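You operate a simulated robot arm through the tools that you are given. There is no shell and no other tool.

Carry out the task below with a simulated robot arm. There is one attempt and no reset: what you move stays moved.

## Task
Take the white tin on the right end of the cart and put it away on the middle shelf of the teal rack. Take the wide teal tin from the right half of the bench and leave it on the shelf under the spout. Fetch the narrow timber from the right half of the bench and set it on the left half of the bench. Put the short white pin that says "R63" from the right half of the bench on top of the pleated filter there and the short white pin that says "R29" on the teal plate. Shut the lower left door. Push the upper right door shut. Close the plain door. Press the orange strap tab three times. Put the small green tray on the right half of the short trestle. Take the orange cone from the top of the short trestle and leave it on the middle of the steel table. Take the long white tray on the right half of the short trestle and put it away on the shelf of the brake frame. Put the yellow chain link that says "Y73" from the top of the right crate lid on the left end of the rear beam and the yellow chain link that says "Y61" on the shelf under the spout. The order is free. Set down upright: narrow timber, orange cone.

The check looks at the end state, three seconds after you hand in, the way a careful person would. Anything else that was tipped, shoved, dropped, spilled or broken makes it a failure. A push-on lid holds only when it is set on centred and level and pressed home; a screw cap is set on level and turned clockwise until tight.

## Robot
A 7-joint arm with a vacuum gripper on a trunk, on a base that drives. Base frame: it is fixed to the floor where the robot stands at the start and does not move with it; the origin is under the middle of the robot, x ahead of it, y to its left, z up. Units: m, degrees, N and s.
With the tool pointing down near the work surface it reaches from about 0.1 to 0.62 m from the robot's upright axis, wherever it stands. Its first joint turns from -69.0 to 172.0 degrees. Places, roughly: left end of the rear beam (46x22 cm) [-5.32, -3.54, 0.48]; left half of the bench [2.8, -2.2, 0.8]; long white tray (15x24x4 cm) [-9, -7, 0.8]; lower left door [-2, -1.9, 0.4]; middle of the steel table [-12.8, -5.2, 0.7]; middle shelf of the teal rack (25x107 cm) [3.6, 2.58, 0.84]; narrow timber [1.75, -2.25, 0.75]; orange cone (19x19x33 cm) [-8.2, -7.1, 0.8]; orange strap tab [-9.1, -5.4, 0.8]; plain door [-2.9, -1.9, 0.8]; pleated filter [2.25, -2, 1]; right half of the short trestle [-8.7, -7.1, 0.8]; shelf of the brake frame [-6.6, -3.1, 0.7]; shelf under the spout (23x32 cm) [-0.9, -2.4, 0.52]; short white pin [2, -2.25, 1]; small green tray (17x17x4 cm) [-7.5, -7, 0.8]; teal plate (13x9x3 cm) [2.2, -2.4, 0.9]; upper right door [-2.5, -1.9, 1.1]; white tin [0.5, 0.25, 1]; wide teal tin [1.5, -2, 1]; yellow chain link [-4, -3.5, 0.75]. Payload 1.06 kg.
Tool frame: the origin (TCP) lies in the middle of the cups' lips, and z points out of the cups. The gripper has 1 cup of 0.024 m across, covering 0.024 by 0.024 m (tool x, y); the bellows give 0.008 m. With the vacuum on, a cup seals on a smooth face that it is pressed against (1 to 4 N); it does not hold porous or soft things. The pull reaches 23 N.
Orientation is that of the tool frame in the base frame, as a unit quaternion [w, x, y, z]. With the cups facing straight down, the tool's x points along the base's -x, its y along +y and its z along -z.

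## Interface
- The arm moves only by the tool step_arm. Its argument "commands" is a list of rows, each a list of 7 numbers: the vacuum: 1 switches it on, 0 off, then the shift along the tool's x, y, z in units of 50 mm (1.0 is 50 mm), then the turn, a rotation vector about the tool's x, y, z in units of 4 degrees (1.0 is 4 degrees). In form: [[valve, x, y, z, wx, wy, wz], ...]. A call has 1 to 20 rows; each row shifts and turns the commanded pose from where the row before left it, along the tool's axes as they then stand. A call with a number of a shift or a turn outside -1 to 1 is refused whole. Each row takes 0.2 s and may step no farther than 0.05 m and 8.6 degrees from the row before; otherwise, or with a gripper value out of range, the whole call is refused. A pose out of reach is approached as far as the arm can. The call stops where the force on the tool passes 40 N (or 10 N more than at its start, if that is more) or the arm is blocked; 0.2 s more then pass. The pull builds up within a second once a cup has sealed. Time passes only in rows, and 0.2 s behind the last, so rows that do not move give it time. The reply holds the time, the measured pose of the TCP, the force on the tool along the base axes and the pull of the vacuum, in the units named above and with some noise, with the torque about the TCP (base axes, N m) and any sound that the robot's microphone picked up.
- Cameras (640 x 400 px; columns grow to the right, rows downward): "scene" is now at [0.1625, 0.0523, 1.2206]; the picture's right is [0.44, -0.90, 0.00], its down [-0.28, -0.14, -0.95] and it looks along [0.85, 0.42, -0.32] (base axes); focal length 219 px, centre (320, 200). "wrist" rides on the gripper at [0.078, 0.019, -0.096] in the tool frame; the picture's right is [-0.23, 0.97, 0.00], its down [-0.71, -0.17, -0.68] and it looks along [-0.67, -0.16, 0.73] (tool axes); focal length 243 px, centre (320, 200). There is no depth. A picture from a camera that has moved, and an enlarged one, comes with that camera's place and axes in the base frame and with its lens. The place of the scene camera against the robot may be out by one fixed shift of up to 0.025 m in any direction.
- capture(camera): a new picture of that camera. It takes no simulated time.
- lift_body(by): slides the trunk up (or, below 0, down) by that many m; the arm and the scene camera ride with it, the base frame stays. It gives what a move gives, with no picture.
- base_move(legs): drives the robot by 1 to 6 legs, each [ahead, left, turn to the left] in m, m and degrees, along the robot's own axes; the way and the turn of a leg run together, so that a leg with both is an arc; at most 1.5 m and 180 degrees a leg. The arm and the cameras ride along, it lands a little off, and it stops where it bumps. It gives what a move gives.
- head_to(pan, tilt): turns the head with the scene camera to pan (to the left, within 80 degrees either way) and tilt (down, from -29 to 69), counted from straight ahead of the robot. It gives what a move gives.
- close_up(camera, box): a new picture of the part [left, top, right, bottom] of that camera's present view, enlarged. It takes no simulated time.
- hand_in(): hands the job in; it is judged then, once.

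Places have to be worked out from the pictures, the camera data and where the tool is seen. Switch the vacuum off and draw the arm clear of the work before you hand the job in, unless the task says otherwise.

The tools are called after "Emit:" as name(argument=value, ...) on one line, values as JSON. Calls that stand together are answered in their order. step_arm: Moves the arm, as the interface text tells. Its arguments: {"type":"object","properties":{"commands":{"type":"array"}},"required":["commands"]} The other tools are called the same way: lift_body (by) slides the trunk up or down; base_move (legs) drives the base; head_to (pan, tilt) turns the head that bears the scene camera; capture (camera) takes a picture; close_up (camera, box) takes an enlarged picture of a part of a camera's view; hand_in () hands the job in.

At the start:

```text
time: 0.0
position: [0.3037, 0.1466, 1.1198]
tcp_rot: [0.001, 0.0, 1.0, 0.0]
force: [-0.4, -0.7, -0.7]
ft_torque: [0.03, -0.04, -0.01]
pull: 0.1
trunk travel left (down, up): [-0.35, 0.142]
robot x, y, heading: [-0.0036, 0.0007, -0.0]
head pan, tilt: [26.1, 18.4]
```

scene: 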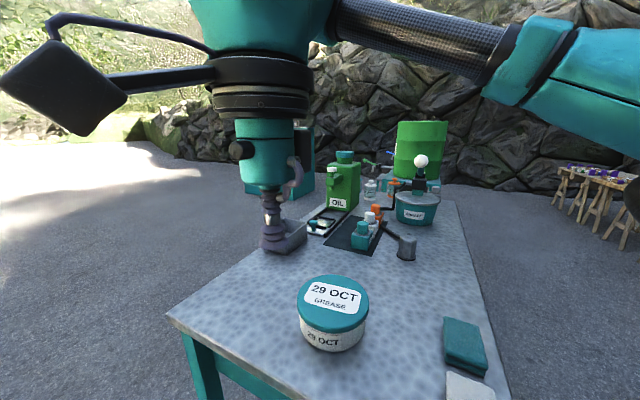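
wrist: 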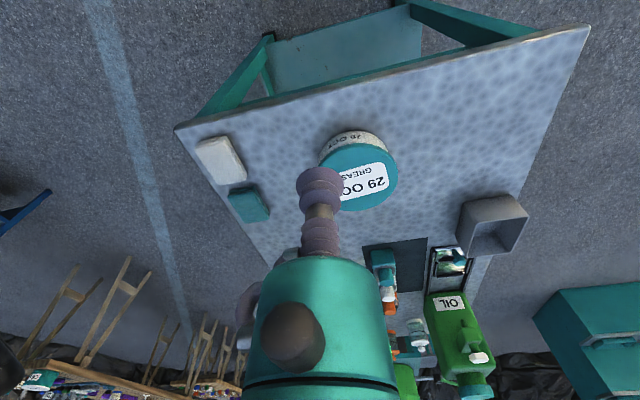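

I'll start by looking at the cart in front of me more closely, to tell which object is the white tin.

Emit:
close_up(camera="scene", box=[160, 140, 520, 400])

Emit:
close_up(camera="wrist", box=[160, 80, 560, 330])

```text
1.54 times, centred on (340, 270) of scene
camera zoom: at [0.1625, 0.0523, 1.2206], right [0.44, -0.9, 0.0], down [-0.28, -0.14, -0.95], along [0.85, 0.42, -0.32], focal length 336 px, centre (289, 92)
```

zoom: 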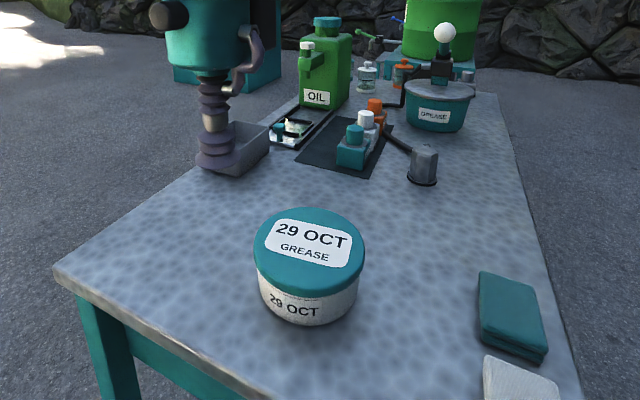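

```text
1.60 times, centred on (360, 205) of wrist
camera zoom: at [0.2261, 0.1666, 1.2164], right [0.23, 0.97, 0.0], down [0.71, -0.17, 0.69], along [0.67, -0.16, -0.73], focal length 388 px, centre (256, 192)
```

zoom: 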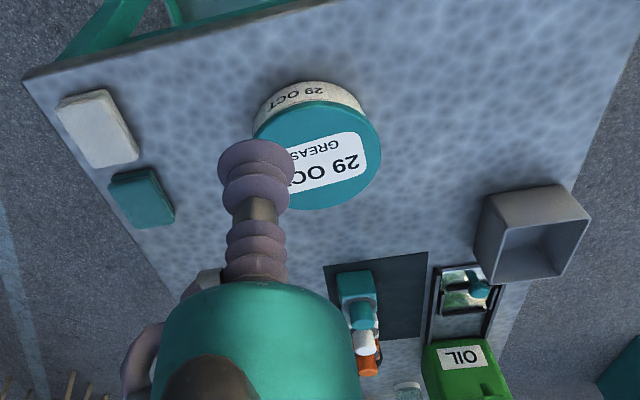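

The white grease tin with a teal lid sits near (0.46, 0.17, 0.93). Before touching anything, I'll look around by turning the head.

Emit:
head_to(pan=50, tilt=10)

Emit:
capture(camera="scene")

Emit:
head_to(pan=-60, tilt=10)

Emit:
capture(camera="scene")

Emit:
head_to(pan=0, tilt=45)

Emit:
capture(camera="scene")

```text
time: 0.9
position: [0.302, 0.1453, 1.1188]
tcp_rot: [0.001, 0.0, 1.0, -0.001]
force: [-0.4, 0.9, 0.2]
ft_torque: [0.01, -0.02, 0.01]
pull: 0.1
trunk travel left (down, up): [-0.35, 0.142]
robot x, y, heading: [-0.0022, 0.0009, 0.1]
head pan, tilt: [50.0, 10.0]
```

```text
taken
camera scene: at [0.1385, 0.0824, 1.2342], right [0.77, -0.64, 0.0], down [-0.11, -0.13, -0.98], along [0.63, 0.75, -0.17], focal length 219 px, centre (320, 200)
```

scene: 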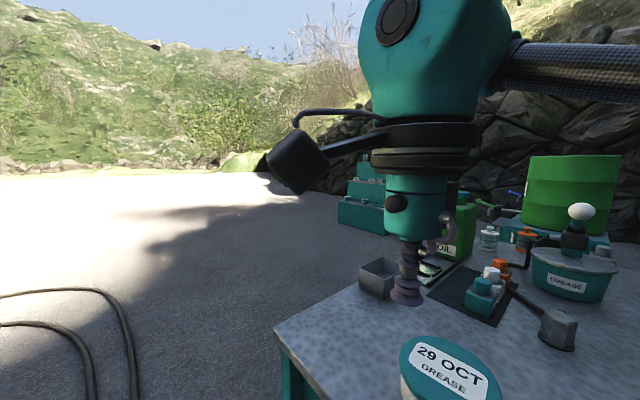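

```text
time: 2.8
position: [0.304, 0.1466, 1.1203]
tcp_rot: [0.0, 0.0, 1.0, 0.0]
force: [-0.4, -0.8, -0.5]
ft_torque: [0.04, 0.03, 0.03]
pull: 0.0
trunk travel left (down, up): [-0.35, 0.142]
robot x, y, heading: [0.002, 0.0009, 0.3]
head pan, tilt: [-60.0, 10.0]
```

```text
taken
camera scene: at [0.1252, -0.0693, 1.2342], right [-0.87, -0.5, 0.0], down [-0.09, 0.15, -0.98], along [0.49, -0.85, -0.17], focal length 219 px, centre (320, 200)
```

scene: 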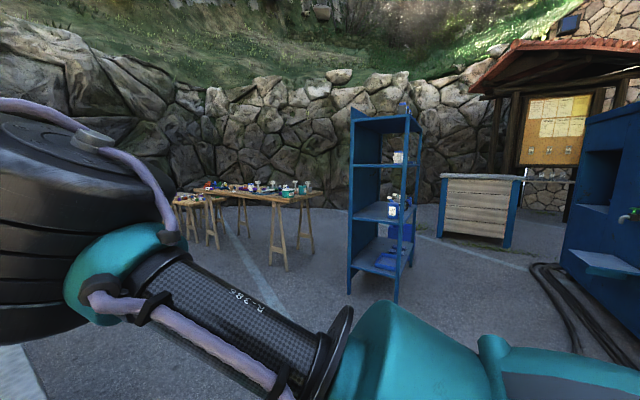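

```text
time: 4.1
position: [0.3021, 0.1471, 1.1208]
tcp_rot: [0.001, 0.0, 1.0, -0.001]
force: [-0.6, -0.3, -0.6]
ft_torque: [0.02, -0.02, 0.0]
pull: 0.0
trunk travel left (down, up): [-0.35, 0.142]
robot x, y, heading: [-0.0045, 0.0024, 0.0]
head pan, tilt: [0.0, 45.0]
```

```text
taken
camera scene: at [0.16, 0.0111, 1.1793], right [0.0, -1.0, 0.0], down [-0.71, 0.0, -0.71], along [0.71, 0.0, -0.71], focal length 219 px, centre (320, 200)
```

scene: 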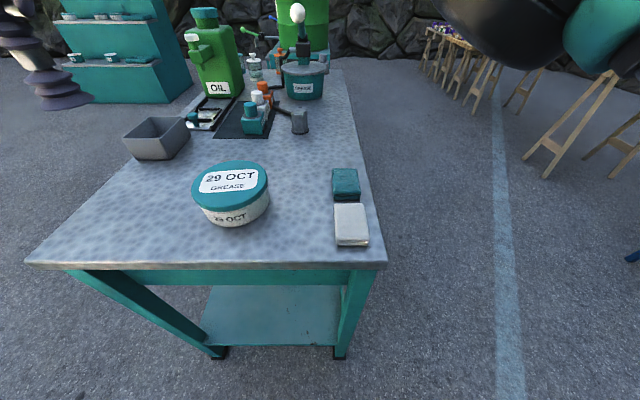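

The cart is in view and the teal rack stands behind it on the left. I'll zoom in on the rack from here.

Emit:
head_to(pan=35, tilt=15)

Emit:
capture(camera="scene")

Emit:
head_to(pan=-80, tilt=10)

Emit:
capture(camera="scene")

```text
time: 5.1
position: [0.303, 0.1467, 1.1195]
tcp_rot: [0.001, 0.0, 1.0, 0.0]
force: [-0.6, -0.3, 0.0]
ft_torque: [0.04, -0.03, 0.01]
pull: 0.0
trunk travel left (down, up): [-0.35, 0.142]
robot x, y, heading: [-0.0013, 0.0019, 0.3]
head pan, tilt: [35.0, 15.0]
```

```text
taken
camera scene: at [0.1553, 0.0647, 1.226], right [0.57, -0.82, 0.0], down [-0.21, -0.15, -0.97], along [0.79, 0.55, -0.26], focal length 219 px, centre (320, 200)
```

scene: 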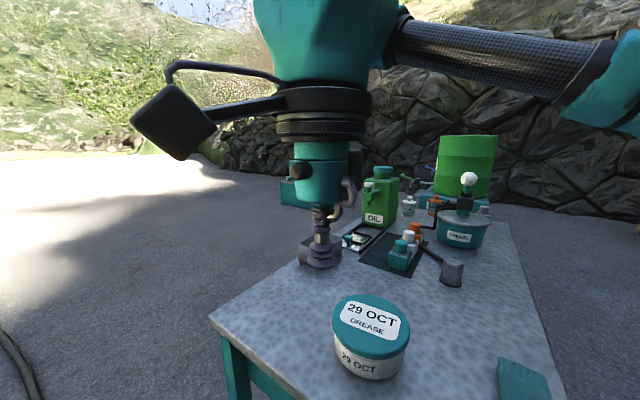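

```text
time: 7.0
position: [0.3037, 0.1482, 1.1186]
tcp_rot: [0.001, 0.0, 1.0, 0.0]
force: [-0.1, 0.5, -0.5]
ft_torque: [0.01, -0.05, -0.01]
pull: 0.1
trunk travel left (down, up): [-0.35, 0.142]
robot x, y, heading: [-0.001, 0.0009, -0.1]
head pan, tilt: [-80.0, 10.0]
```

```text
taken
camera scene: at [0.0949, -0.0804, 1.2342], right [-0.98, -0.17, 0.0], down [-0.03, 0.17, -0.98], along [0.17, -0.97, -0.17], focal length 219 px, centre (320, 200)
```

scene: 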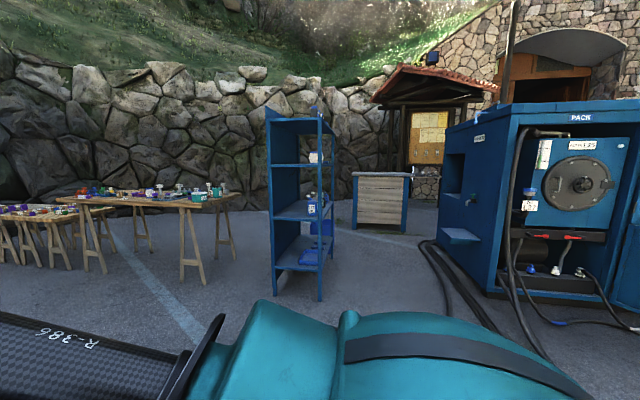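

I have a picture of the surroundings. Now I'll bring the cup above the tin at the estimated spot and check with the wrist camera before touching it.

Emit:
step_arm(commands=[[0, -0.8, 0.12, 0, 0, 0, 0], [0, -0.8, 0.12, 0, 0, 0, 0], [0, -0.8, 0.12, 0, 0, 0, 0], [0, -0.7, 0.12, 0, 0, 0, 0], [0, 0, 0, 0.9, 0, 0, 0], [0, 0, 0, 0.9, 0, 0, 0]])

Emit:
capture(camera="wrist")

Emit:
head_to(pan=20, tilt=40)

Emit:
capture(camera="scene")

```text
time: 8.4
position: [0.4359, 0.167, 1.0293]
tcp_rot: [0.002, 0.0, 1.0, -0.001]
force: [0.0, 0.6, -0.4]
ft_torque: [0.03, 0.0, 0.01]
pull: 0.1
out of reach, approached as far as the arm can: row 4
trunk travel left (down, up): [-0.35, 0.142]
robot x, y, heading: [-0.0018, 0.0026, -0.2]
head pan, tilt: [-80.0, 10.0]
```

```text
taken
camera wrist: at [0.3582, 0.1864, 1.1262], right [0.23, 0.97, 0.0], down [0.71, -0.17, 0.69], along [0.67, -0.16, -0.73], focal length 243 px, centre (320, 200)
```

wrist: 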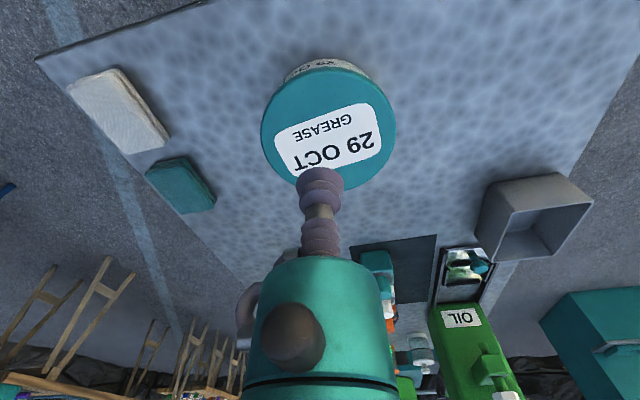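

```text
time: 10.2
position: [0.4346, 0.1673, 1.0298]
tcp_rot: [0.0, 0.0, 1.0, -0.001]
force: [-0.2, -0.9, 0.3]
ft_torque: [0.01, 0.0, -0.01]
pull: 0.1
trunk travel left (down, up): [-0.35, 0.142]
robot x, y, heading: [0.0007, -0.0003, -0.3]
head pan, tilt: [20.0, 40.0]
```

```text
taken
camera scene: at [0.1586, 0.0402, 1.1865], right [0.34, -0.94, 0.0], down [-0.6, -0.22, -0.77], along [0.72, 0.26, -0.64], focal length 219 px, centre (320, 200)
```

scene: 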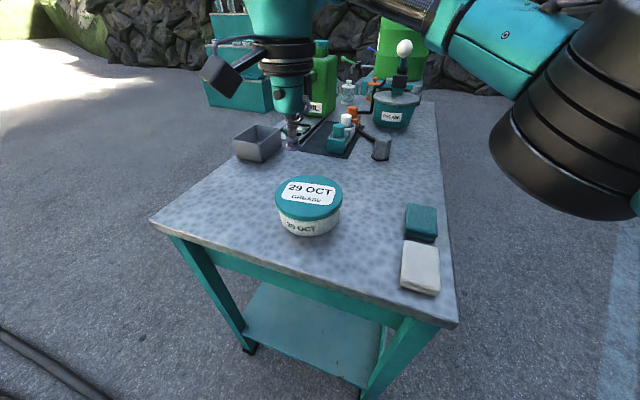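

Two wrist views put the lid top at about (0.457, 0.170, 0.929). I'll move over it and stop just above.

Emit:
step_arm(commands=[[0, -0.42, 0.06, 0.4, 0, 0, 0], [0, 0, 0, 0.7, 0, 0, 0], [0, 0, 0, 0.6, 0, 0, 0], [1, 0, 0, 0, 0, 0, 0]])

Emit:
capture(camera="wrist")

Emit:
capture(camera="scene")

```text
time: 11.2
position: [0.4578, 0.1677, 0.9455]
tcp_rot: [0.002, 0.0, 1.0, 0.0]
force: [-0.2, -0.4, -0.5]
ft_torque: [-0.01, 0.0, 0.0]
pull: 0.1
trunk travel left (down, up): [-0.35, 0.142]
robot x, y, heading: [0.0032, 0.0013, -0.3]
head pan, tilt: [20.0, 40.0]
```

```text
taken
camera wrist: at [0.3793, 0.1869, 1.0422], right [0.24, 0.97, 0.0], down [0.71, -0.17, 0.69], along [0.67, -0.16, -0.73], focal length 243 px, centre (320, 200)
```

wrist: 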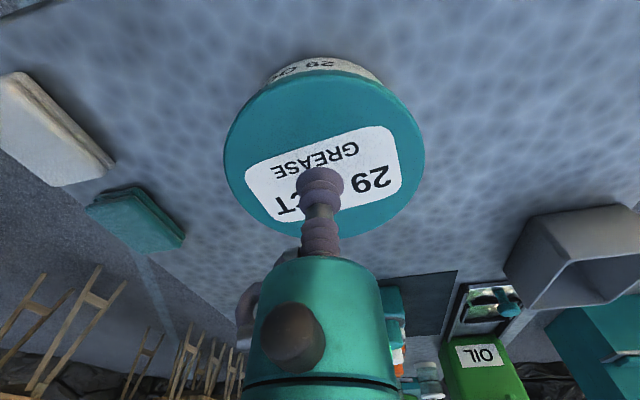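

```text
taken
camera scene: at [0.1586, 0.0403, 1.1865], right [0.34, -0.94, 0.0], down [-0.6, -0.22, -0.77], along [0.72, 0.26, -0.64], focal length 219 px, centre (320, 200)
```

scene: 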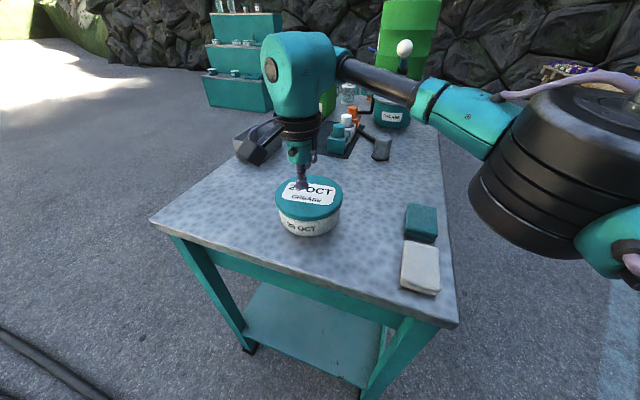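

The cup hovers ~15 mm above the lid, about 6 mm short of its centre. I'll correct and lower slowly with the vacuum on until it seals.

Emit:
step_arm(commands=[[1, -0.1, 0.06, 0.1, 0, 0, 0], [1, 0, 0, 0.1, 0, 0, 0], [1, 0, 0, 0.08, 0, 0, 0], [1, 0, 0, 0, 0, 0, 0]])

```text
time: 12.2
position: [0.4618, 0.1724, 0.9288]
tcp_rot: [0.001, 0.0, 1.0, 0.0]
force: [0.0, -0.3, 0.7]
ft_torque: [0.01, 0.02, -0.03]
pull: 0.0
trunk travel left (down, up): [-0.35, 0.142]
robot x, y, heading: [0.0007, -0.0006, 0.2]
head pan, tilt: [20.0, 40.0]
```

No clear contact yet at z≈0.929, so I'll go down in 2 mm steps.

Emit:
step_arm(commands=[[1, 0, 0, 0.04, 0, 0, 0], [1, 0, 0, 0.04, 0, 0, 0], [1, 0, 0, 0, 0, 0, 0], [1, 0, 0, 0, 0, 0, 0]])

```text
time: 13.2
position: [0.464, 0.1736, 0.9268]
tcp_rot: [0.001, 0.0, 1.0, 0.0]
force: [0.4, 0.7, -1.0]
ft_torque: [-0.01, 0.02, -0.01]
pull: 0.0
trunk travel left (down, up): [-0.35, 0.142]
robot x, y, heading: [-0.0049, -0.0019, 0.2]
head pan, tilt: [20.0, 40.0]
```

Emit:
step_arm(commands=[[1, 0, 0, 0.05, 0, 0, 0], [1, 0, 0, 0.05, 0, 0, 0], [1, 0, 0, 0, 0, 0, 0], [1, 0, 0, 0, 0, 0, 0]])

Emit:
close_up(camera="wrist", box=[220, 60, 430, 260])

```text
time: 14.2
position: [0.4616, 0.1738, 0.9224]
tcp_rot: [0.001, 0.001, 1.0, 0.0]
force: [-0.2, -0.9, 1.0]
ft_torque: [0.0, 0.0, 0.02]
pull: 0.2
trunk travel left (down, up): [-0.35, 0.142]
robot x, y, heading: [-0.0013, -0.0018, 0.1]
head pan, tilt: [20.0, 40.0]
```

```text
2.00 times, centred on (325, 160) of wrist
camera zoom: at [0.385, 0.1934, 1.0195], right [0.23, 0.97, 0.0], down [0.71, -0.17, 0.69], along [0.67, -0.16, -0.73], focal length 485 px, centre (310, 280)
```

zoom: 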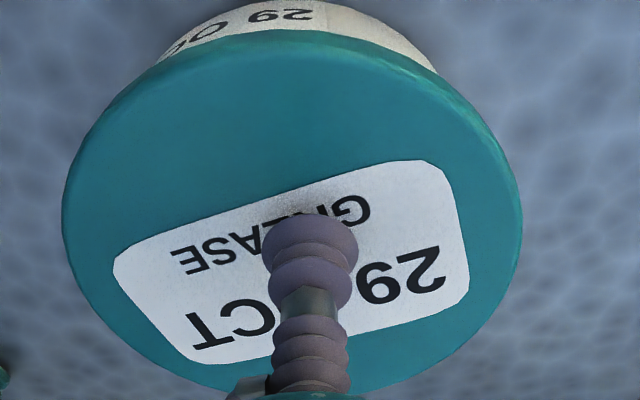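

The cup is just about to touch the label; I'll keep lowering in small steps.

Emit:
step_arm(commands=[[1, 0, 0, 0.05, 0, 0, 0], [1, 0, 0, 0.05, 0, 0, 0], [1, 0, 0, 0, 0, 0, 0], [1, 0, 0, 0, 0, 0, 0]])

```text
time: 15.2
position: [0.462, 0.1736, 0.9169]
tcp_rot: [0.001, 0.001, 1.0, 0.0]
force: [1.0, -0.4, -0.3]
ft_torque: [-0.01, 0.0, -0.02]
pull: 0.1
trunk travel left (down, up): [-0.35, 0.142]
robot x, y, heading: [0.0019, -0.0018, -0.1]
head pan, tilt: [20.0, 40.0]
```

Emit:
step_arm(commands=[[1, 0, 0, 0.05, 0, 0, 0], [1, 0, 0, 0.05, 0, 0, 0], [1, 0, 0, 0, 0, 0, 0], [1, 0, 0, 0, 0, 0, 0]])

Emit:
close_up(camera="wrist", box=[220, 60, 430, 260])

```text
time: 16.2
position: [0.4628, 0.1726, 0.9128]
tcp_rot: [0.001, 0.0, 1.0, 0.0]
force: [1.3, 3.8, 3.9]
ft_torque: [0.01, 0.05, 0.05]
pull: 22.6
trunk travel left (down, up): [-0.35, 0.142]
robot x, y, heading: [-0.0008, -0.002, -0.1]
head pan, tilt: [20.0, 40.0]
```

```text
2.00 times, centred on (325, 160) of wrist
camera zoom: at [0.3855, 0.1924, 1.0095], right [0.23, 0.97, 0.0], down [0.71, -0.17, 0.69], along [0.67, -0.16, -0.73], focal length 485 px, centre (310, 280)
```

zoom: 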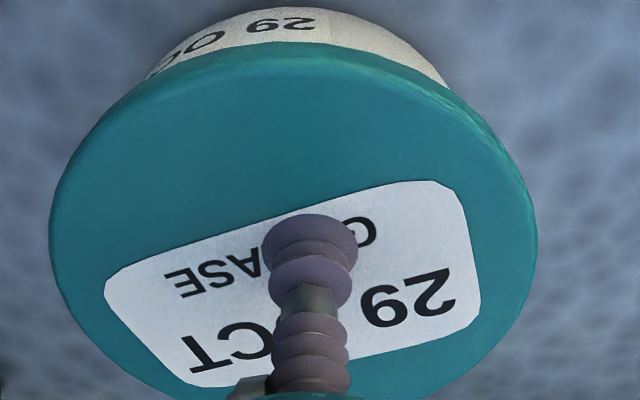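

Sealed, 22.6 N of pull with the lid top at about z 0.915. I'll lift a little and check weight and whether the lid carries the body.

Emit:
step_arm(commands=[[1, 0, 0, -0.1, 0, 0, 0], [1, 0, 0, -0.2, 0, 0, 0], [1, 0, 0, -0.3, 0, 0, 0], [1, 0, 0, -0.3, 0, 0, 0], [1, 0, 0, 0, 0, 0, 0]])

Emit:
capture(camera="scene")

Emit:
capture(camera="wrist")

```text
time: 17.4
position: [0.4621, 0.1746, 0.9571]
tcp_rot: [0.0, 0.0, 1.0, 0.0]
force: [-0.5, -0.1, -5.5]
ft_torque: [0.05, 0.09, 0.04]
pull: 22.8
trunk travel left (down, up): [-0.35, 0.142]
robot x, y, heading: [-0.0014, 0.0005, -0.1]
head pan, tilt: [20.0, 40.0]
```

```text
taken
camera scene: at [0.159, 0.0404, 1.1864], right [0.34, -0.94, 0.0], down [-0.6, -0.22, -0.77], along [0.72, 0.26, -0.64], focal length 219 px, centre (320, 200)
```

scene: 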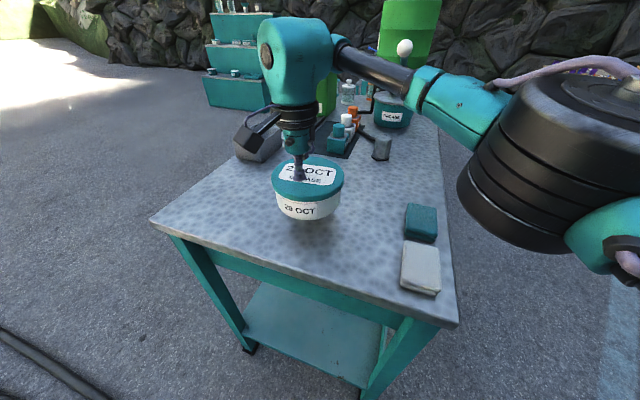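

```text
taken
camera wrist: at [0.3855, 0.1934, 1.0547], right [0.23, 0.97, 0.0], down [0.71, -0.17, 0.69], along [0.67, -0.16, -0.73], focal length 243 px, centre (320, 200)
```

wrist: 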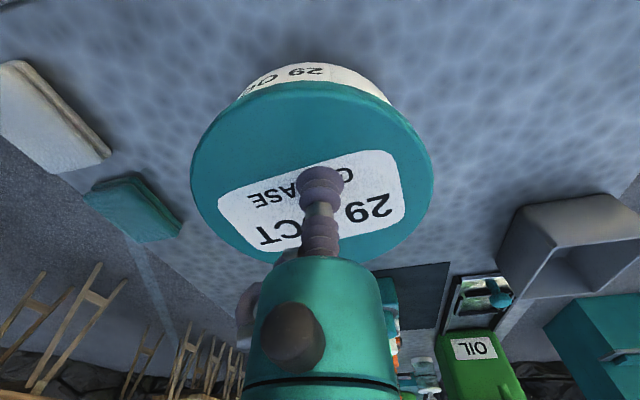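

The whole tin came up (≈0.5 kg), lid and body together. I'll raise it and draw it in, then back away from the cart.

Emit:
step_arm(commands=[[1, 0, 0, -0.5, 0, 0, 0], [1, 0.3, 0, -0.5, 0, 0, 0], [1, 0.4, 0, -0.5, 0, 0, 0], [1, 0.5, 0, -0.5, 0, 0, 0], [1, 0.5, 0, -0.3, 0, 0, 0], [1, 0.5, 0, -0.2, 0, 0, 0], [1, 0, 0, 0, 0, 0, 0]])

Emit:
base_move(legs=[[-0.4, 0, 0]])

Emit:
head_to(pan=40, tilt=10)

Emit:
capture(camera="scene")

```text
time: 19.0
position: [0.3525, 0.1768, 1.0822]
tcp_rot: [0.001, 0.0, 1.0, 0.0]
force: [0.2, -0.9, -5.6]
ft_torque: [0.05, 0.09, 0.02]
pull: 22.8
trunk travel left (down, up): [-0.35, 0.142]
robot x, y, heading: [-0.0015, 0.0048, -0.3]
head pan, tilt: [20.0, 40.0]
```

```text
time: 21.4
position: [-0.0465, 0.1789, 1.0829]
tcp_rot: [0.001, -0.006, 1.0, 0.0]
force: [-0.6, -0.5, -5.1]
ft_torque: [0.03, 0.07, -0.02]
pull: 22.8
trunk travel left (down, up): [-0.35, 0.142]
robot x, y, heading: [-0.3961, -0.0069, 0.8]
head pan, tilt: [20.0, 40.0]
```

```text
time: 22.4
position: [-0.0451, 0.1789, 1.0823]
tcp_rot: [0.0, -0.006, 1.0, 0.0]
force: [0.3, -0.5, -5.8]
ft_torque: [0.01, 0.08, -0.02]
pull: 23.3
trunk travel left (down, up): [-0.35, 0.142]
robot x, y, heading: [-0.393, -0.0007, 0.6]
head pan, tilt: [40.0, 10.0]
```

```text
taken
camera scene: at [-0.245, 0.0706, 1.2341], right [0.65, -0.76, 0.0], down [-0.13, -0.11, -0.98], along [0.75, 0.64, -0.17], focal length 219 px, centre (320, 200)
```

scene: 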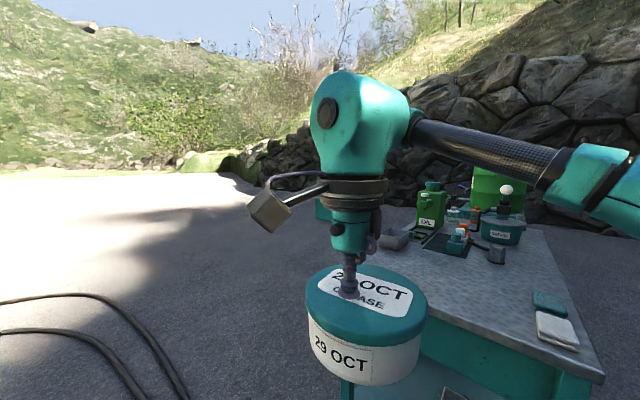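

I want to know where the hoses on the floor run before I drive left around the cart.

Emit:
head_to(pan=75, tilt=40)

Emit:
capture(camera="scene")

Emit:
capture(camera="wrist")

```text
time: 23.4
position: [-0.0461, 0.1781, 1.0818]
tcp_rot: [0.0, -0.006, 1.0, 0.001]
force: [-0.9, -0.3, -5.9]
ft_torque: [0.06, 0.12, 0.01]
pull: 22.9
trunk travel left (down, up): [-0.35, 0.142]
robot x, y, heading: [-0.3901, 0.0003, 0.6]
head pan, tilt: [75.0, 40.0]
```

```text
taken
camera scene: at [-0.2945, 0.0923, 1.1865], right [0.97, -0.25, 0.0], down [-0.16, -0.62, -0.77], along [0.19, 0.74, -0.64], focal length 219 px, centre (320, 200)
```

scene: 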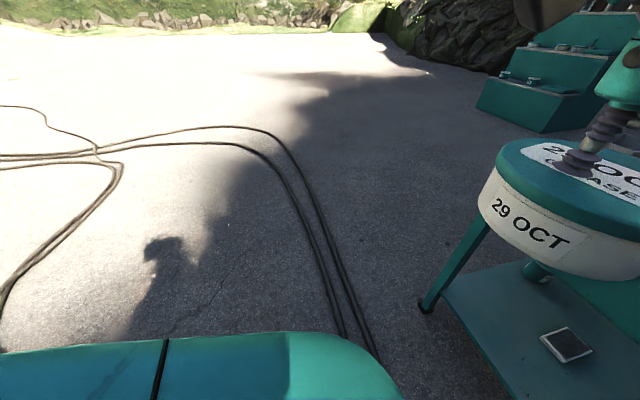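

```text
taken
camera wrist: at [-0.123, 0.1968, 1.1791], right [0.22, 0.97, 0.0], down [0.71, -0.16, 0.69], along [0.67, -0.15, -0.73], focal length 243 px, centre (320, 200)
```

wrist: 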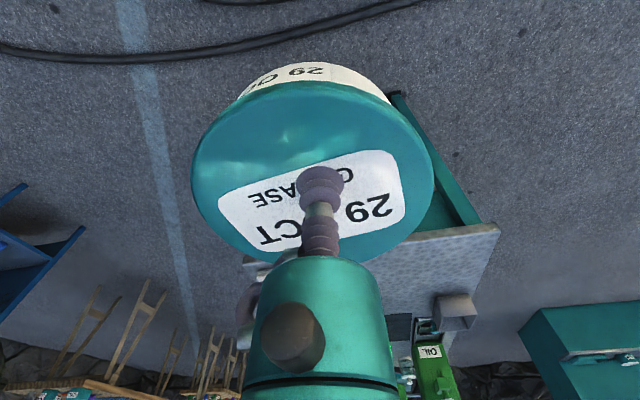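

The hoses pass where the robot itself stood, so I judge they don't block it. I'll slide left past the cart, then drive toward the rack, which faces -x.

Emit:
base_move(legs=[[0, 1.3, 0], [1.4, 0, 0], [0.8, 1.0, 0]])

Emit:
head_to(pan=10, tilt=15)

Emit:
capture(camera="scene")

```text
time: 50.5
position: [2.225, 2.4057, 1.0823]
tcp_rot: [0.0, 0.029, 1.0, 0.0]
force: [0.4, -0.4, -5.1]
ft_torque: [0.05, 0.08, -0.02]
pull: 22.6
trunk travel left (down, up): [-0.35, 0.142]
robot x, y, heading: [1.8658, 2.2491, -3.4]
head pan, tilt: [75.0, 40.0]
```

```text
time: 51.9
position: [2.2252, 2.4055, 1.082]
tcp_rot: [0.0, 0.031, 1.0, 0.0]
force: [-0.6, 0.4, -4.8]
ft_torque: [0.06, 0.09, -0.04]
pull: 22.7
trunk travel left (down, up): [-0.35, 0.142]
robot x, y, heading: [1.8665, 2.2525, -3.4]
head pan, tilt: [10.0, 15.0]
```

```text
taken
camera scene: at [2.0362, 2.2667, 1.226], right [0.12, -0.99, 0.0], down [-0.26, -0.03, -0.97], along [0.96, 0.11, -0.26], focal length 219 px, centre (320, 200)
```

scene: 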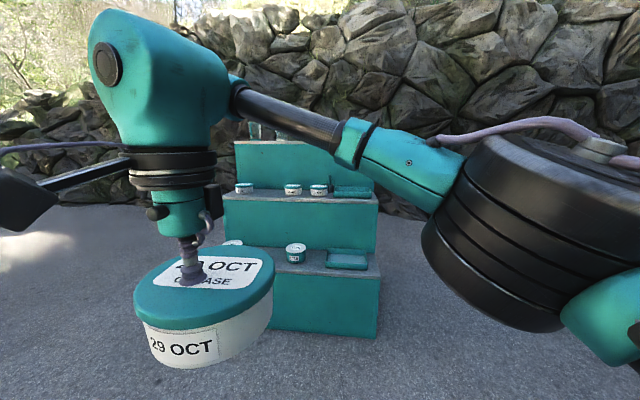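

Emit:
close_up(camera="scene", box=[200, 110, 400, 350])

```text
1.67 times, centred on (300, 230) of scene
camera zoom: at [2.0362, 2.2667, 1.226], right [0.12, -0.99, 0.0], down [-0.26, -0.03, -0.97], along [0.96, 0.11, -0.26], focal length 364 px, centre (353, 150)
```

zoom: 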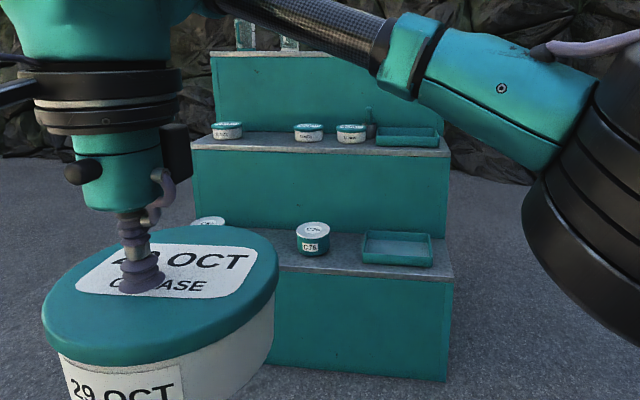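

The rack has three tiers; the middle one (z≈0.84) has a clear gap between the left tin and the two middle tins, around y≈2.83. I'll drive closer and straighten up.

Emit:
base_move(legs=[[0.65, 0.5, 3.4]])

Emit:
head_to(pan=5, tilt=25)

Emit:
capture(camera="scene")

Emit:
capture(camera="wrist")

```text
time: 56.7
position: [2.8608, 2.9247, 1.0813]
tcp_rot: [-0.001, -0.013, 1.0, 0.0]
force: [0.3, -0.4, -6.4]
ft_torque: [0.06, 0.09, 0.0]
pull: 23.0
trunk travel left (down, up): [-0.35, 0.142]
robot x, y, heading: [2.518, 2.7357, 1.7]
head pan, tilt: [10.0, 15.0]
```

```text
time: 57.5
position: [2.8603, 2.9244, 1.0815]
tcp_rot: [-0.001, -0.012, 1.0, 0.0]
force: [0.0, 0.2, -6.9]
ft_torque: [0.0, 0.09, 0.03]
pull: 23.2
trunk travel left (down, up): [-0.35, 0.142]
robot x, y, heading: [2.5147, 2.739, 1.6]
head pan, tilt: [5.0, 25.0]
```

```text
taken
camera scene: at [2.6847, 2.7618, 1.2098], right [0.11, -0.99, 0.0], down [-0.42, -0.05, -0.91], along [0.9, 0.1, -0.42], focal length 219 px, centre (320, 200)
```

scene: 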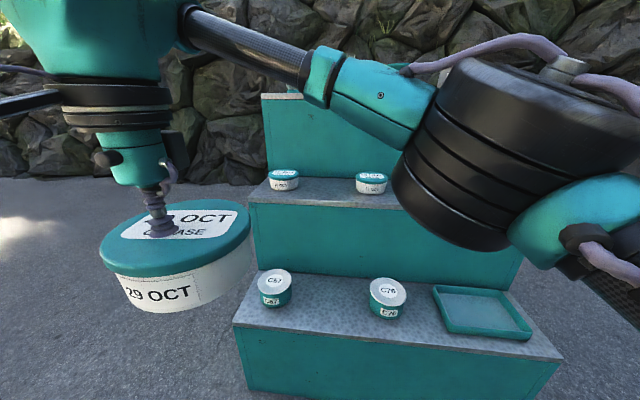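

```text
taken
camera wrist: at [2.7829, 2.9406, 1.1789], right [0.21, 0.98, 0.0], down [0.71, -0.15, 0.69], along [0.67, -0.14, -0.73], focal length 243 px, centre (320, 200)
```

wrist: 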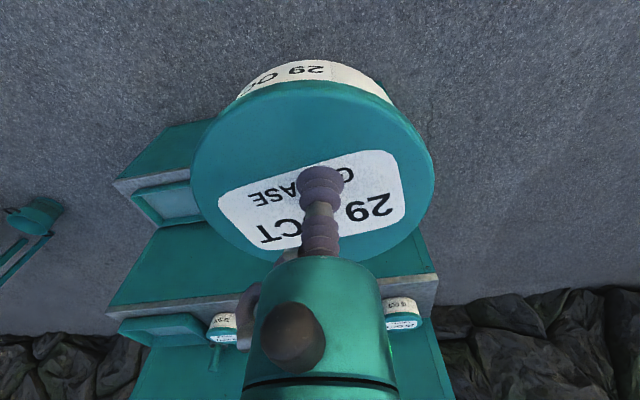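

The gap centre on the middle shelf is about (3.55, 2.83). The lower tier's front face is near x≈3.16, so I need to see how far my base protrudes; I'll look straight down.

Emit:
head_to(pan=0, tilt=69)

Emit:
capture(camera="scene")

```text
time: 58.6
position: [2.8603, 2.9233, 1.0811]
tcp_rot: [0.0, -0.013, 1.0, 0.001]
force: [-0.7, -0.1, -5.7]
ft_torque: [0.04, 0.08, 0.0]
pull: 22.6
trunk travel left (down, up): [-0.35, 0.142]
robot x, y, heading: [2.5162, 2.7369, 1.5]
head pan, tilt: [0.0, 68.8]
```

```text
taken
camera scene: at [2.6491, 2.7528, 1.1504], right [0.03, -1.0, 0.0], down [-0.93, -0.02, -0.36], along [0.36, 0.01, -0.93], focal length 219 px, centre (320, 200)
```

scene: 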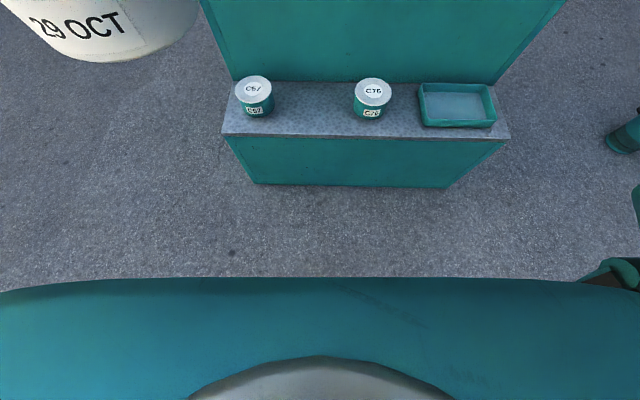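

My base front is about 0.17 m ahead of my axis, so I can bring the axis to x≈2.93 safely. I'll drive there slowly.

Emit:
base_move(legs=[[0.3, 0, -1.5]])

Emit:
capture(camera="scene")

```text
time: 60.6
position: [3.1561, 2.9202, 1.0819]
tcp_rot: [0.0, -0.003, 1.0, -0.001]
force: [0.3, -0.5, -5.9]
ft_torque: [0.01, 0.11, 0.02]
pull: 23.1
trunk travel left (down, up): [-0.35, 0.142]
robot x, y, heading: [2.8075, 2.7427, 0.5]
head pan, tilt: [0.0, 68.8]
```

```text
taken
camera scene: at [2.9422, 2.7546, 1.1503], right [0.01, -1.0, 0.0], down [-0.93, -0.01, -0.36], along [0.36, 0.0, -0.93], focal length 219 px, centre (320, 200)
```

scene: 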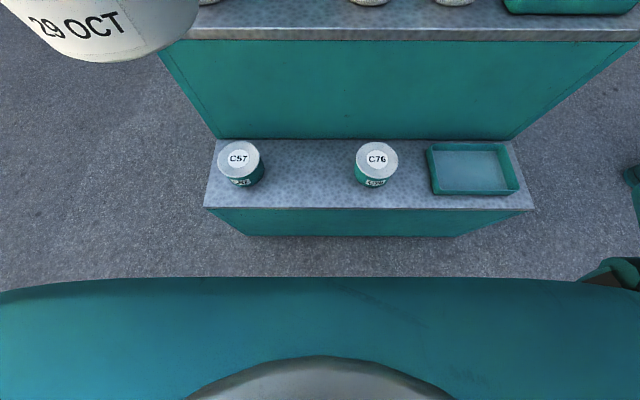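

The lower tier front is at x≈3.18 and my base front at ≈2.97. I'll creep ahead 0.14 m and raise the trunk a bit for reach over the middle shelf.

Emit:
base_move(legs=[[0.14, 0, -0.5]])

Emit:
lift_body(by=0.06)

Emit:
capture(camera="scene")

Emit:
head_to(pan=20, tilt=35)

Emit:
capture(camera="scene")

```text
time: 62.0
position: [3.2938, 2.9211, 1.0798]
tcp_rot: [0.0, 0.0, 1.0, 0.0]
force: [0.2, 0.4, -4.5]
ft_torque: [0.06, 0.12, 0.0]
pull: 22.9
trunk travel left (down, up): [-0.35, 0.142]
robot x, y, heading: [2.9405, 2.7408, 0.0]
head pan, tilt: [0.0, 68.8]
stopped in leg 1: the robot was blocked; the commanded pose is now the measured one
```

```text
time: 63.0
position: [3.2951, 2.9204, 1.1412]
tcp_rot: [0.0, 0.0, 1.0, -0.001]
force: [0.0, 0.7, -5.5]
ft_torque: [0.06, 0.1, -0.01]
pull: 23.1
trunk travel left (down, up): [-0.41, 0.082]
robot x, y, heading: [2.9421, 2.745, 0.4]
head pan, tilt: [0.0, 68.8]
```

```text
taken
camera scene: at [3.0568, 2.7546, 1.216], right [0.0, -1.0, 0.0], down [-0.93, 0.0, -0.36], along [0.36, 0.0, -0.93], focal length 219 px, centre (320, 200)
```

scene: 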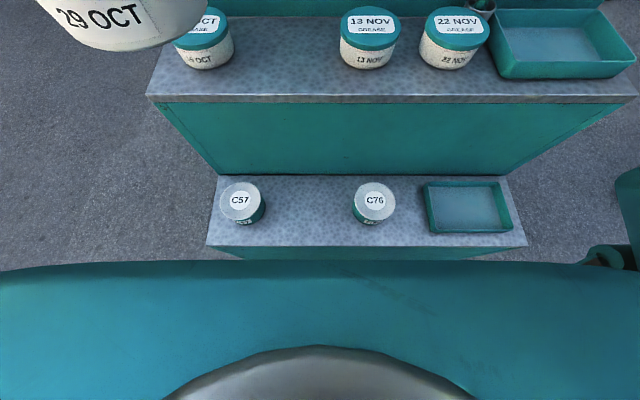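

```text
time: 64.0
position: [3.2951, 2.9197, 1.1414]
tcp_rot: [0.0, 0.0, 1.0, -0.001]
force: [0.0, 0.3, -5.6]
ft_torque: [0.05, 0.15, 0.0]
pull: 23.0
trunk travel left (down, up): [-0.41, 0.082]
robot x, y, heading: [2.9433, 2.7418, 0.1]
head pan, tilt: [20.0, 35.0]
```

```text
taken
camera scene: at [3.0836, 2.7848, 1.2596], right [0.34, -0.94, 0.0], down [-0.54, -0.2, -0.82], along [0.77, 0.28, -0.57], focal length 219 px, centre (320, 200)
```

scene: 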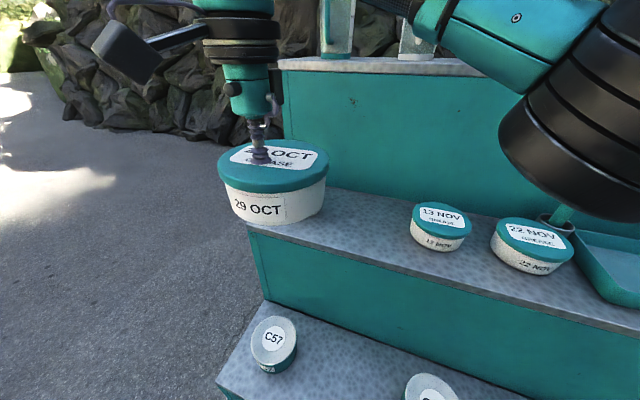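

The base is just touching the rack's foot; nothing was disturbed. I'll move the tin over the gap: first right and down to z≈1.0, then forward.

Emit:
step_arm(commands=[[1, 0, -0.6, 0.6, 0, 0, 0], [1, 0, -0.6, 0.6, 0, 0, 0], [1, 0, -0.6, 0.6, 0, 0, 0], [1, -0.3, 0, 0.6, 0, 0, 0], [1, -0.6, 0, 0.3, 0, 0, 0], [1, -0.8, 0, 0, 0, 0, 0], [1, -0.8, 0, 0, 0, 0, 0], [1, -0.8, 0, 0, 0, 0, 0], [1, 0, 0, 0, 0, 0, 0]])

Emit:
capture(camera="scene")

Emit:
capture(camera="wrist")

```text
time: 66.0
position: [3.4632, 2.8288, 1.0047]
tcp_rot: [0.001, 0.0, 1.0, -0.001]
force: [0.1, 0.2, -4.7]
ft_torque: [0.05, 0.14, -0.01]
pull: 23.3
trunk travel left (down, up): [-0.41, 0.082]
robot x, y, heading: [2.9441, 2.7428, -0.0]
head pan, tilt: [20.0, 35.0]
```

```text
taken
camera scene: at [3.0837, 2.7846, 1.2596], right [0.34, -0.94, 0.0], down [-0.54, -0.2, -0.82], along [0.77, 0.28, -0.57], focal length 219 px, centre (320, 200)
```

scene: 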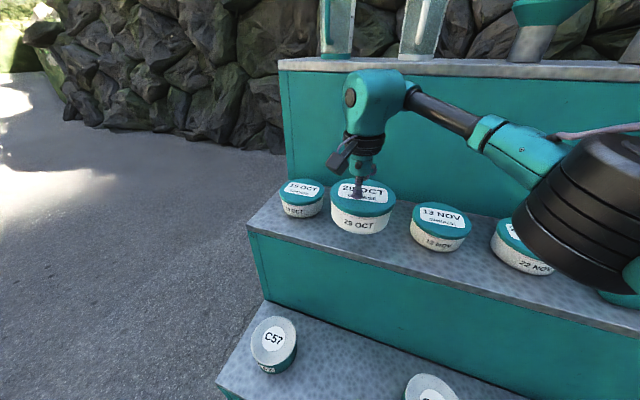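

```text
taken
camera wrist: at [3.3861, 2.848, 1.1022], right [0.24, 0.97, 0.0], down [0.71, -0.17, 0.69], along [0.67, -0.16, -0.73], focal length 243 px, centre (320, 200)
```

wrist: 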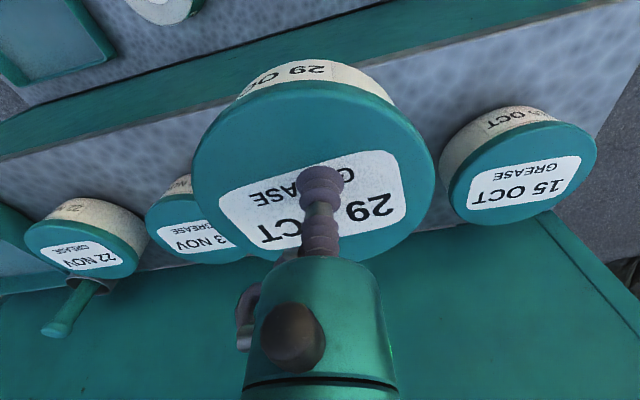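

Both neighbours are clear of the held tin. I'll go 6 cm further in while lowering, then descend gently to contact.

Emit:
step_arm(commands=[[1, -0.6, 0, 0.3, 0, 0, 0], [1, -0.6, 0, 0.3, 0, 0, 0], [1, -0.1, 0, 0.4, 0, 0, 0], [1, 0, 0, 0.3, 0, 0, 0], [1, 0, 0, 0, 0, 0, 0]])

Emit:
capture(camera="scene")

Emit:
capture(camera="wrist")

```text
time: 67.2
position: [3.5053, 2.828, 0.9582]
tcp_rot: [0.001, -0.001, 1.0, -0.001]
force: [-0.2, -0.3, -5.1]
ft_torque: [0.06, 0.08, 0.01]
pull: 23.2
out of reach, approached as far as the arm can: row 2, 3
trunk travel left (down, up): [-0.41, 0.082]
robot x, y, heading: [2.9396, 2.7416, 0.3]
head pan, tilt: [20.0, 35.0]
```

```text
taken
camera scene: at [3.0837, 2.7849, 1.2596], right [0.34, -0.94, 0.0], down [-0.54, -0.2, -0.82], along [0.77, 0.28, -0.57], focal length 219 px, centre (320, 200)
```

scene: 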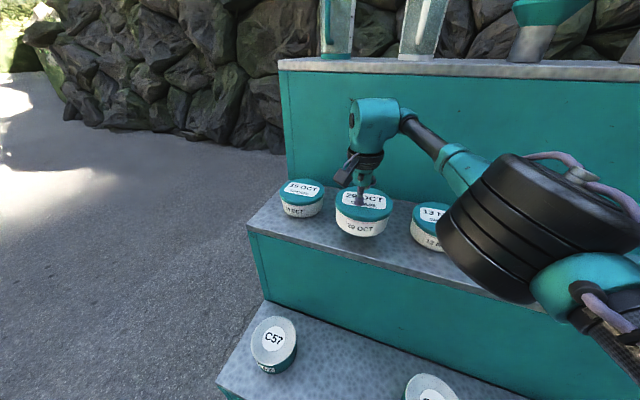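

```text
taken
camera wrist: at [3.4284, 2.8483, 1.056], right [0.24, 0.97, 0.0], down [0.71, -0.17, 0.69], along [0.67, -0.16, -0.73], focal length 243 px, centre (320, 200)
```

wrist: 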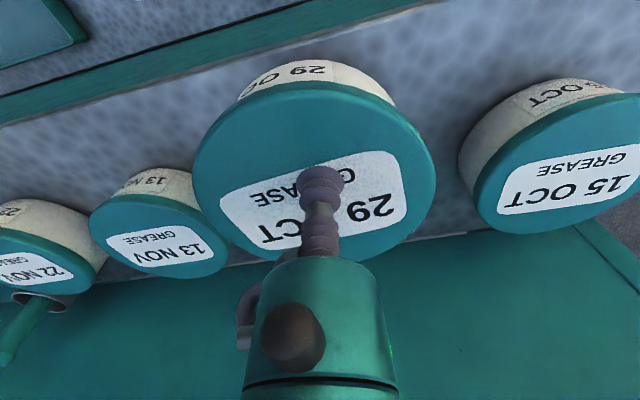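

The tin front is just about at the shelf's front edge (≈3.458), so I need ~5 cm more. Raising the trunk lets the arm hang lower and reach further out.

Emit:
lift_body(by=0.08)

Emit:
step_arm(commands=[[1, 0, 0, 0.6, 0, 0, 0], [1, 0, 0, 0.6, 0, 0, 0], [1, 0, 0, 0.4, 0, 0, 0], [1, -0.3, 0, 0.2, 0, 0, 0], [1, -0.3, 0, 0, 0, 0, 0], [1, -0.2, 0, 0, 0, 0, 0], [1, -0.1, 0, 0, 0, 0, 0], [1, 0, 0, 0, 0, 0, 0]])

Emit:
capture(camera="wrist")

```text
time: 68.4
position: [3.4845, 2.8287, 1.184]
tcp_rot: [0.131, 0.0, 0.991, 0.001]
force: [0.1, 0.1, -5.5]
ft_torque: [0.08, 0.17, -0.02]
pull: 22.7
trunk travel left (down, up): [-0.49, 0.002]
robot x, y, heading: [2.9412, 2.7429, 0.2]
head pan, tilt: [20.0, 35.0]
```

```text
time: 70.2
position: [3.5028, 2.828, 1.1103]
tcp_rot: [0.132, 0.001, 0.991, 0.001]
force: [0.1, -1.1, -5.4]
ft_torque: [0.01, 0.13, -0.02]
pull: 22.5
out of reach, approached as far as the arm can: row 4, 5, 6, 7
trunk travel left (down, up): [-0.49, 0.002]
robot x, y, heading: [2.9465, 2.7473, -0.0]
head pan, tilt: [20.0, 35.0]
```

```text
taken
camera wrist: at [3.4032, 2.8474, 1.1827], right [0.23, 0.97, 0.06], down [0.51, -0.17, 0.85], along [0.83, -0.16, -0.53], focal length 243 px, centre (320, 200)
```

wrist: 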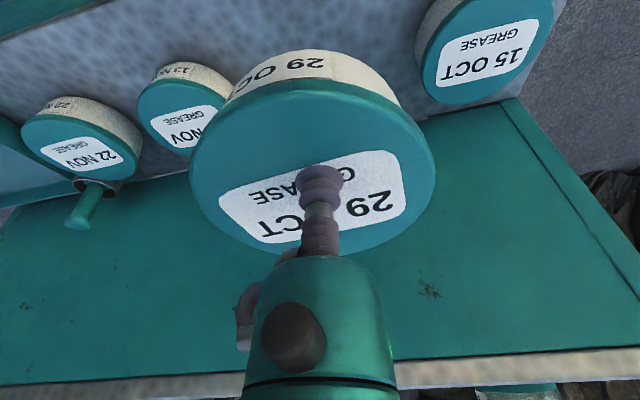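

The lift swung the tool up and tilted it 15° outward (tin still held, well above the shelf). I'll draw back a little and rotate the tool upright again.

Emit:
step_arm(commands=[[1, 0.6, 0, -0.1, 0, 0.8, 0], [1, 0.6, 0, -0.1, 0, 0.8, 0], [1, 0.5, 0, -0.1, 0, 0.8, 0], [1, 0.3, 0, 0, 0, 0.7, 0], [1, 0, 0, 0, 0, 0.68, 0], [1, 0, 0, 0, 0, 0, 0]])

Emit:
capture(camera="scene")

```text
time: 71.6
position: [3.4002, 2.8281, 1.1041]
tcp_rot: [-0.002, 0.001, 1.0, 0.0]
force: [-0.1, 0.1, -5.6]
ft_torque: [0.04, 0.07, 0.01]
pull: 22.7
trunk travel left (down, up): [-0.49, 0.002]
robot x, y, heading: [2.9436, 2.7433, 0.0]
head pan, tilt: [20.0, 35.0]
```

```text
taken
camera scene: at [3.0171, 2.7845, 1.3489], right [0.34, -0.94, 0.0], down [-0.54, -0.2, -0.82], along [0.77, 0.28, -0.57], focal length 219 px, centre (320, 200)
```

scene: 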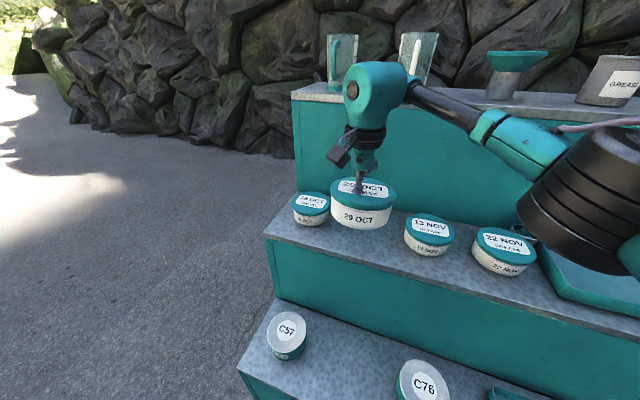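

The trunk seems to lean back near the top of its travel, which costs reach. I'll retract the tin safely and lower the trunk back to see how it behaves.

Emit:
step_arm(commands=[[1, 0.6, 0, -0.4, 0, 0, 0], [1, 0.8, 0, -0.3, 0, 0, 0], [1, 0.8, 0, 0, 0, 0, 0], [1, 0, 0, 0, 0, 0, 0]])

Emit:
lift_body(by=-0.04)

Emit:
capture(camera="scene")

```text
time: 72.6
position: [3.2899, 2.8328, 1.14]
tcp_rot: [0.001, 0.001, 1.0, 0.0]
force: [-0.2, -0.6, -5.4]
ft_torque: [0.01, 0.13, 0.02]
pull: 22.7
trunk travel left (down, up): [-0.49, 0.002]
robot x, y, heading: [2.9479, 2.7479, 0.2]
head pan, tilt: [20.0, 35.0]
```

```text
time: 73.4
position: [3.2919, 2.8287, 1.0997]
tcp_rot: [0.0, 0.001, 1.0, 0.0]
force: [0.1, -0.3, -5.7]
ft_torque: [0.03, 0.09, 0.0]
pull: 22.9
trunk travel left (down, up): [-0.45, 0.042]
robot x, y, heading: [2.9391, 2.7443, 0.1]
head pan, tilt: [20.0, 35.0]
```

```text
taken
camera scene: at [3.0585, 2.7848, 1.3068], right [0.34, -0.94, 0.0], down [-0.54, -0.2, -0.82], along [0.77, 0.28, -0.57], focal length 219 px, centre (320, 200)
```

scene: 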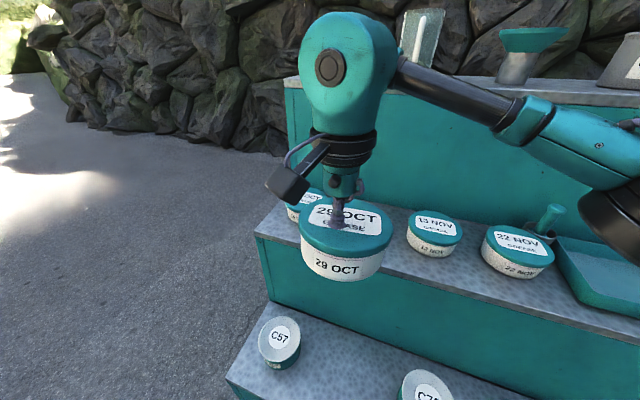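

Lowering the trunk brings the shoulder forward again and keeps the tool plumb. I'll go down further with the trunk, then bring the tin low over the shelf and extend fully.

Emit:
lift_body(by=-0.06)

Emit:
step_arm(commands=[[1, -0.4, 0, 0, 0, 0, 0], [1, -0.8, 0, 0, 0, 0, 0], [1, -0.8, 0, 0, 0, 0, 0], [1, -0.6, 0, 0.3, 0, 0, 0], [1, -0.4, 0, 0.6, 0, 0, 0], [1, -0.4, 0, 0.4, 0, 0, 0], [1, 0, 0, 0, 0, 0, 0]])

Emit:
capture(camera="wrist")

Emit:
capture(camera="scene")

```text
time: 74.4
position: [3.2904, 2.8282, 1.041]
tcp_rot: [0.001, 0.001, 1.0, 0.0]
force: [-0.3, 0.4, -5.4]
ft_torque: [0.01, 0.13, 0.03]
pull: 23.3
trunk travel left (down, up): [-0.39, 0.102]
robot x, y, heading: [2.9416, 2.7444, 0.1]
head pan, tilt: [20.0, 35.0]
```

```text
time: 76.0
position: [3.4595, 2.8287, 0.976]
tcp_rot: [0.0, 0.001, 1.0, 0.0]
force: [0.0, -1.3, -5.7]
ft_torque: [0.07, 0.13, 0.02]
pull: 23.1
trunk travel left (down, up): [-0.39, 0.102]
robot x, y, heading: [2.942, 2.7432, 0.0]
head pan, tilt: [20.0, 35.0]
```

```text
taken
camera wrist: at [3.3819, 2.8476, 1.0733], right [0.24, 0.97, 0.0], down [0.71, -0.17, 0.68], along [0.67, -0.16, -0.73], focal length 243 px, centre (320, 200)
```

wrist: 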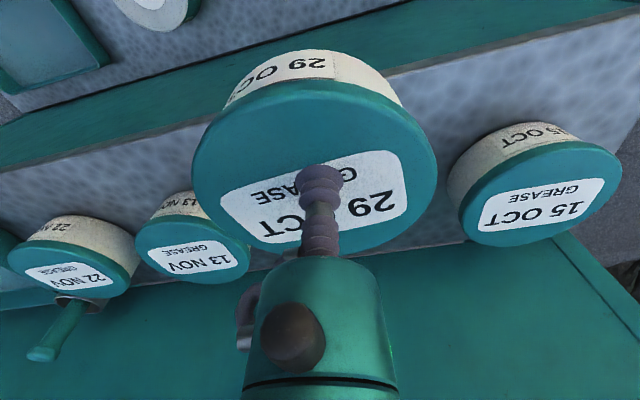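

```text
taken
camera scene: at [3.0922, 2.7847, 1.2368], right [0.34, -0.94, 0.0], down [-0.54, -0.2, -0.82], along [0.77, 0.28, -0.57], focal length 219 px, centre (320, 200)
```

scene: 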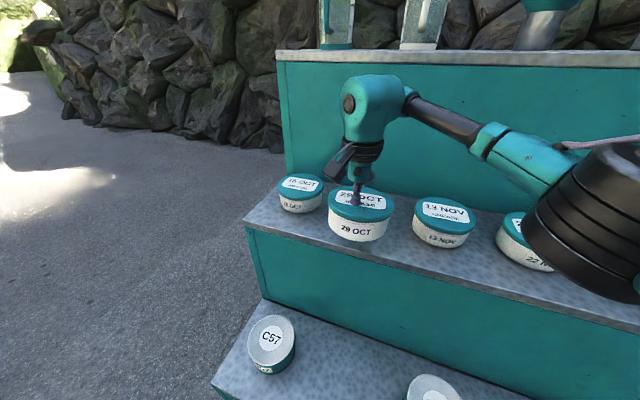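

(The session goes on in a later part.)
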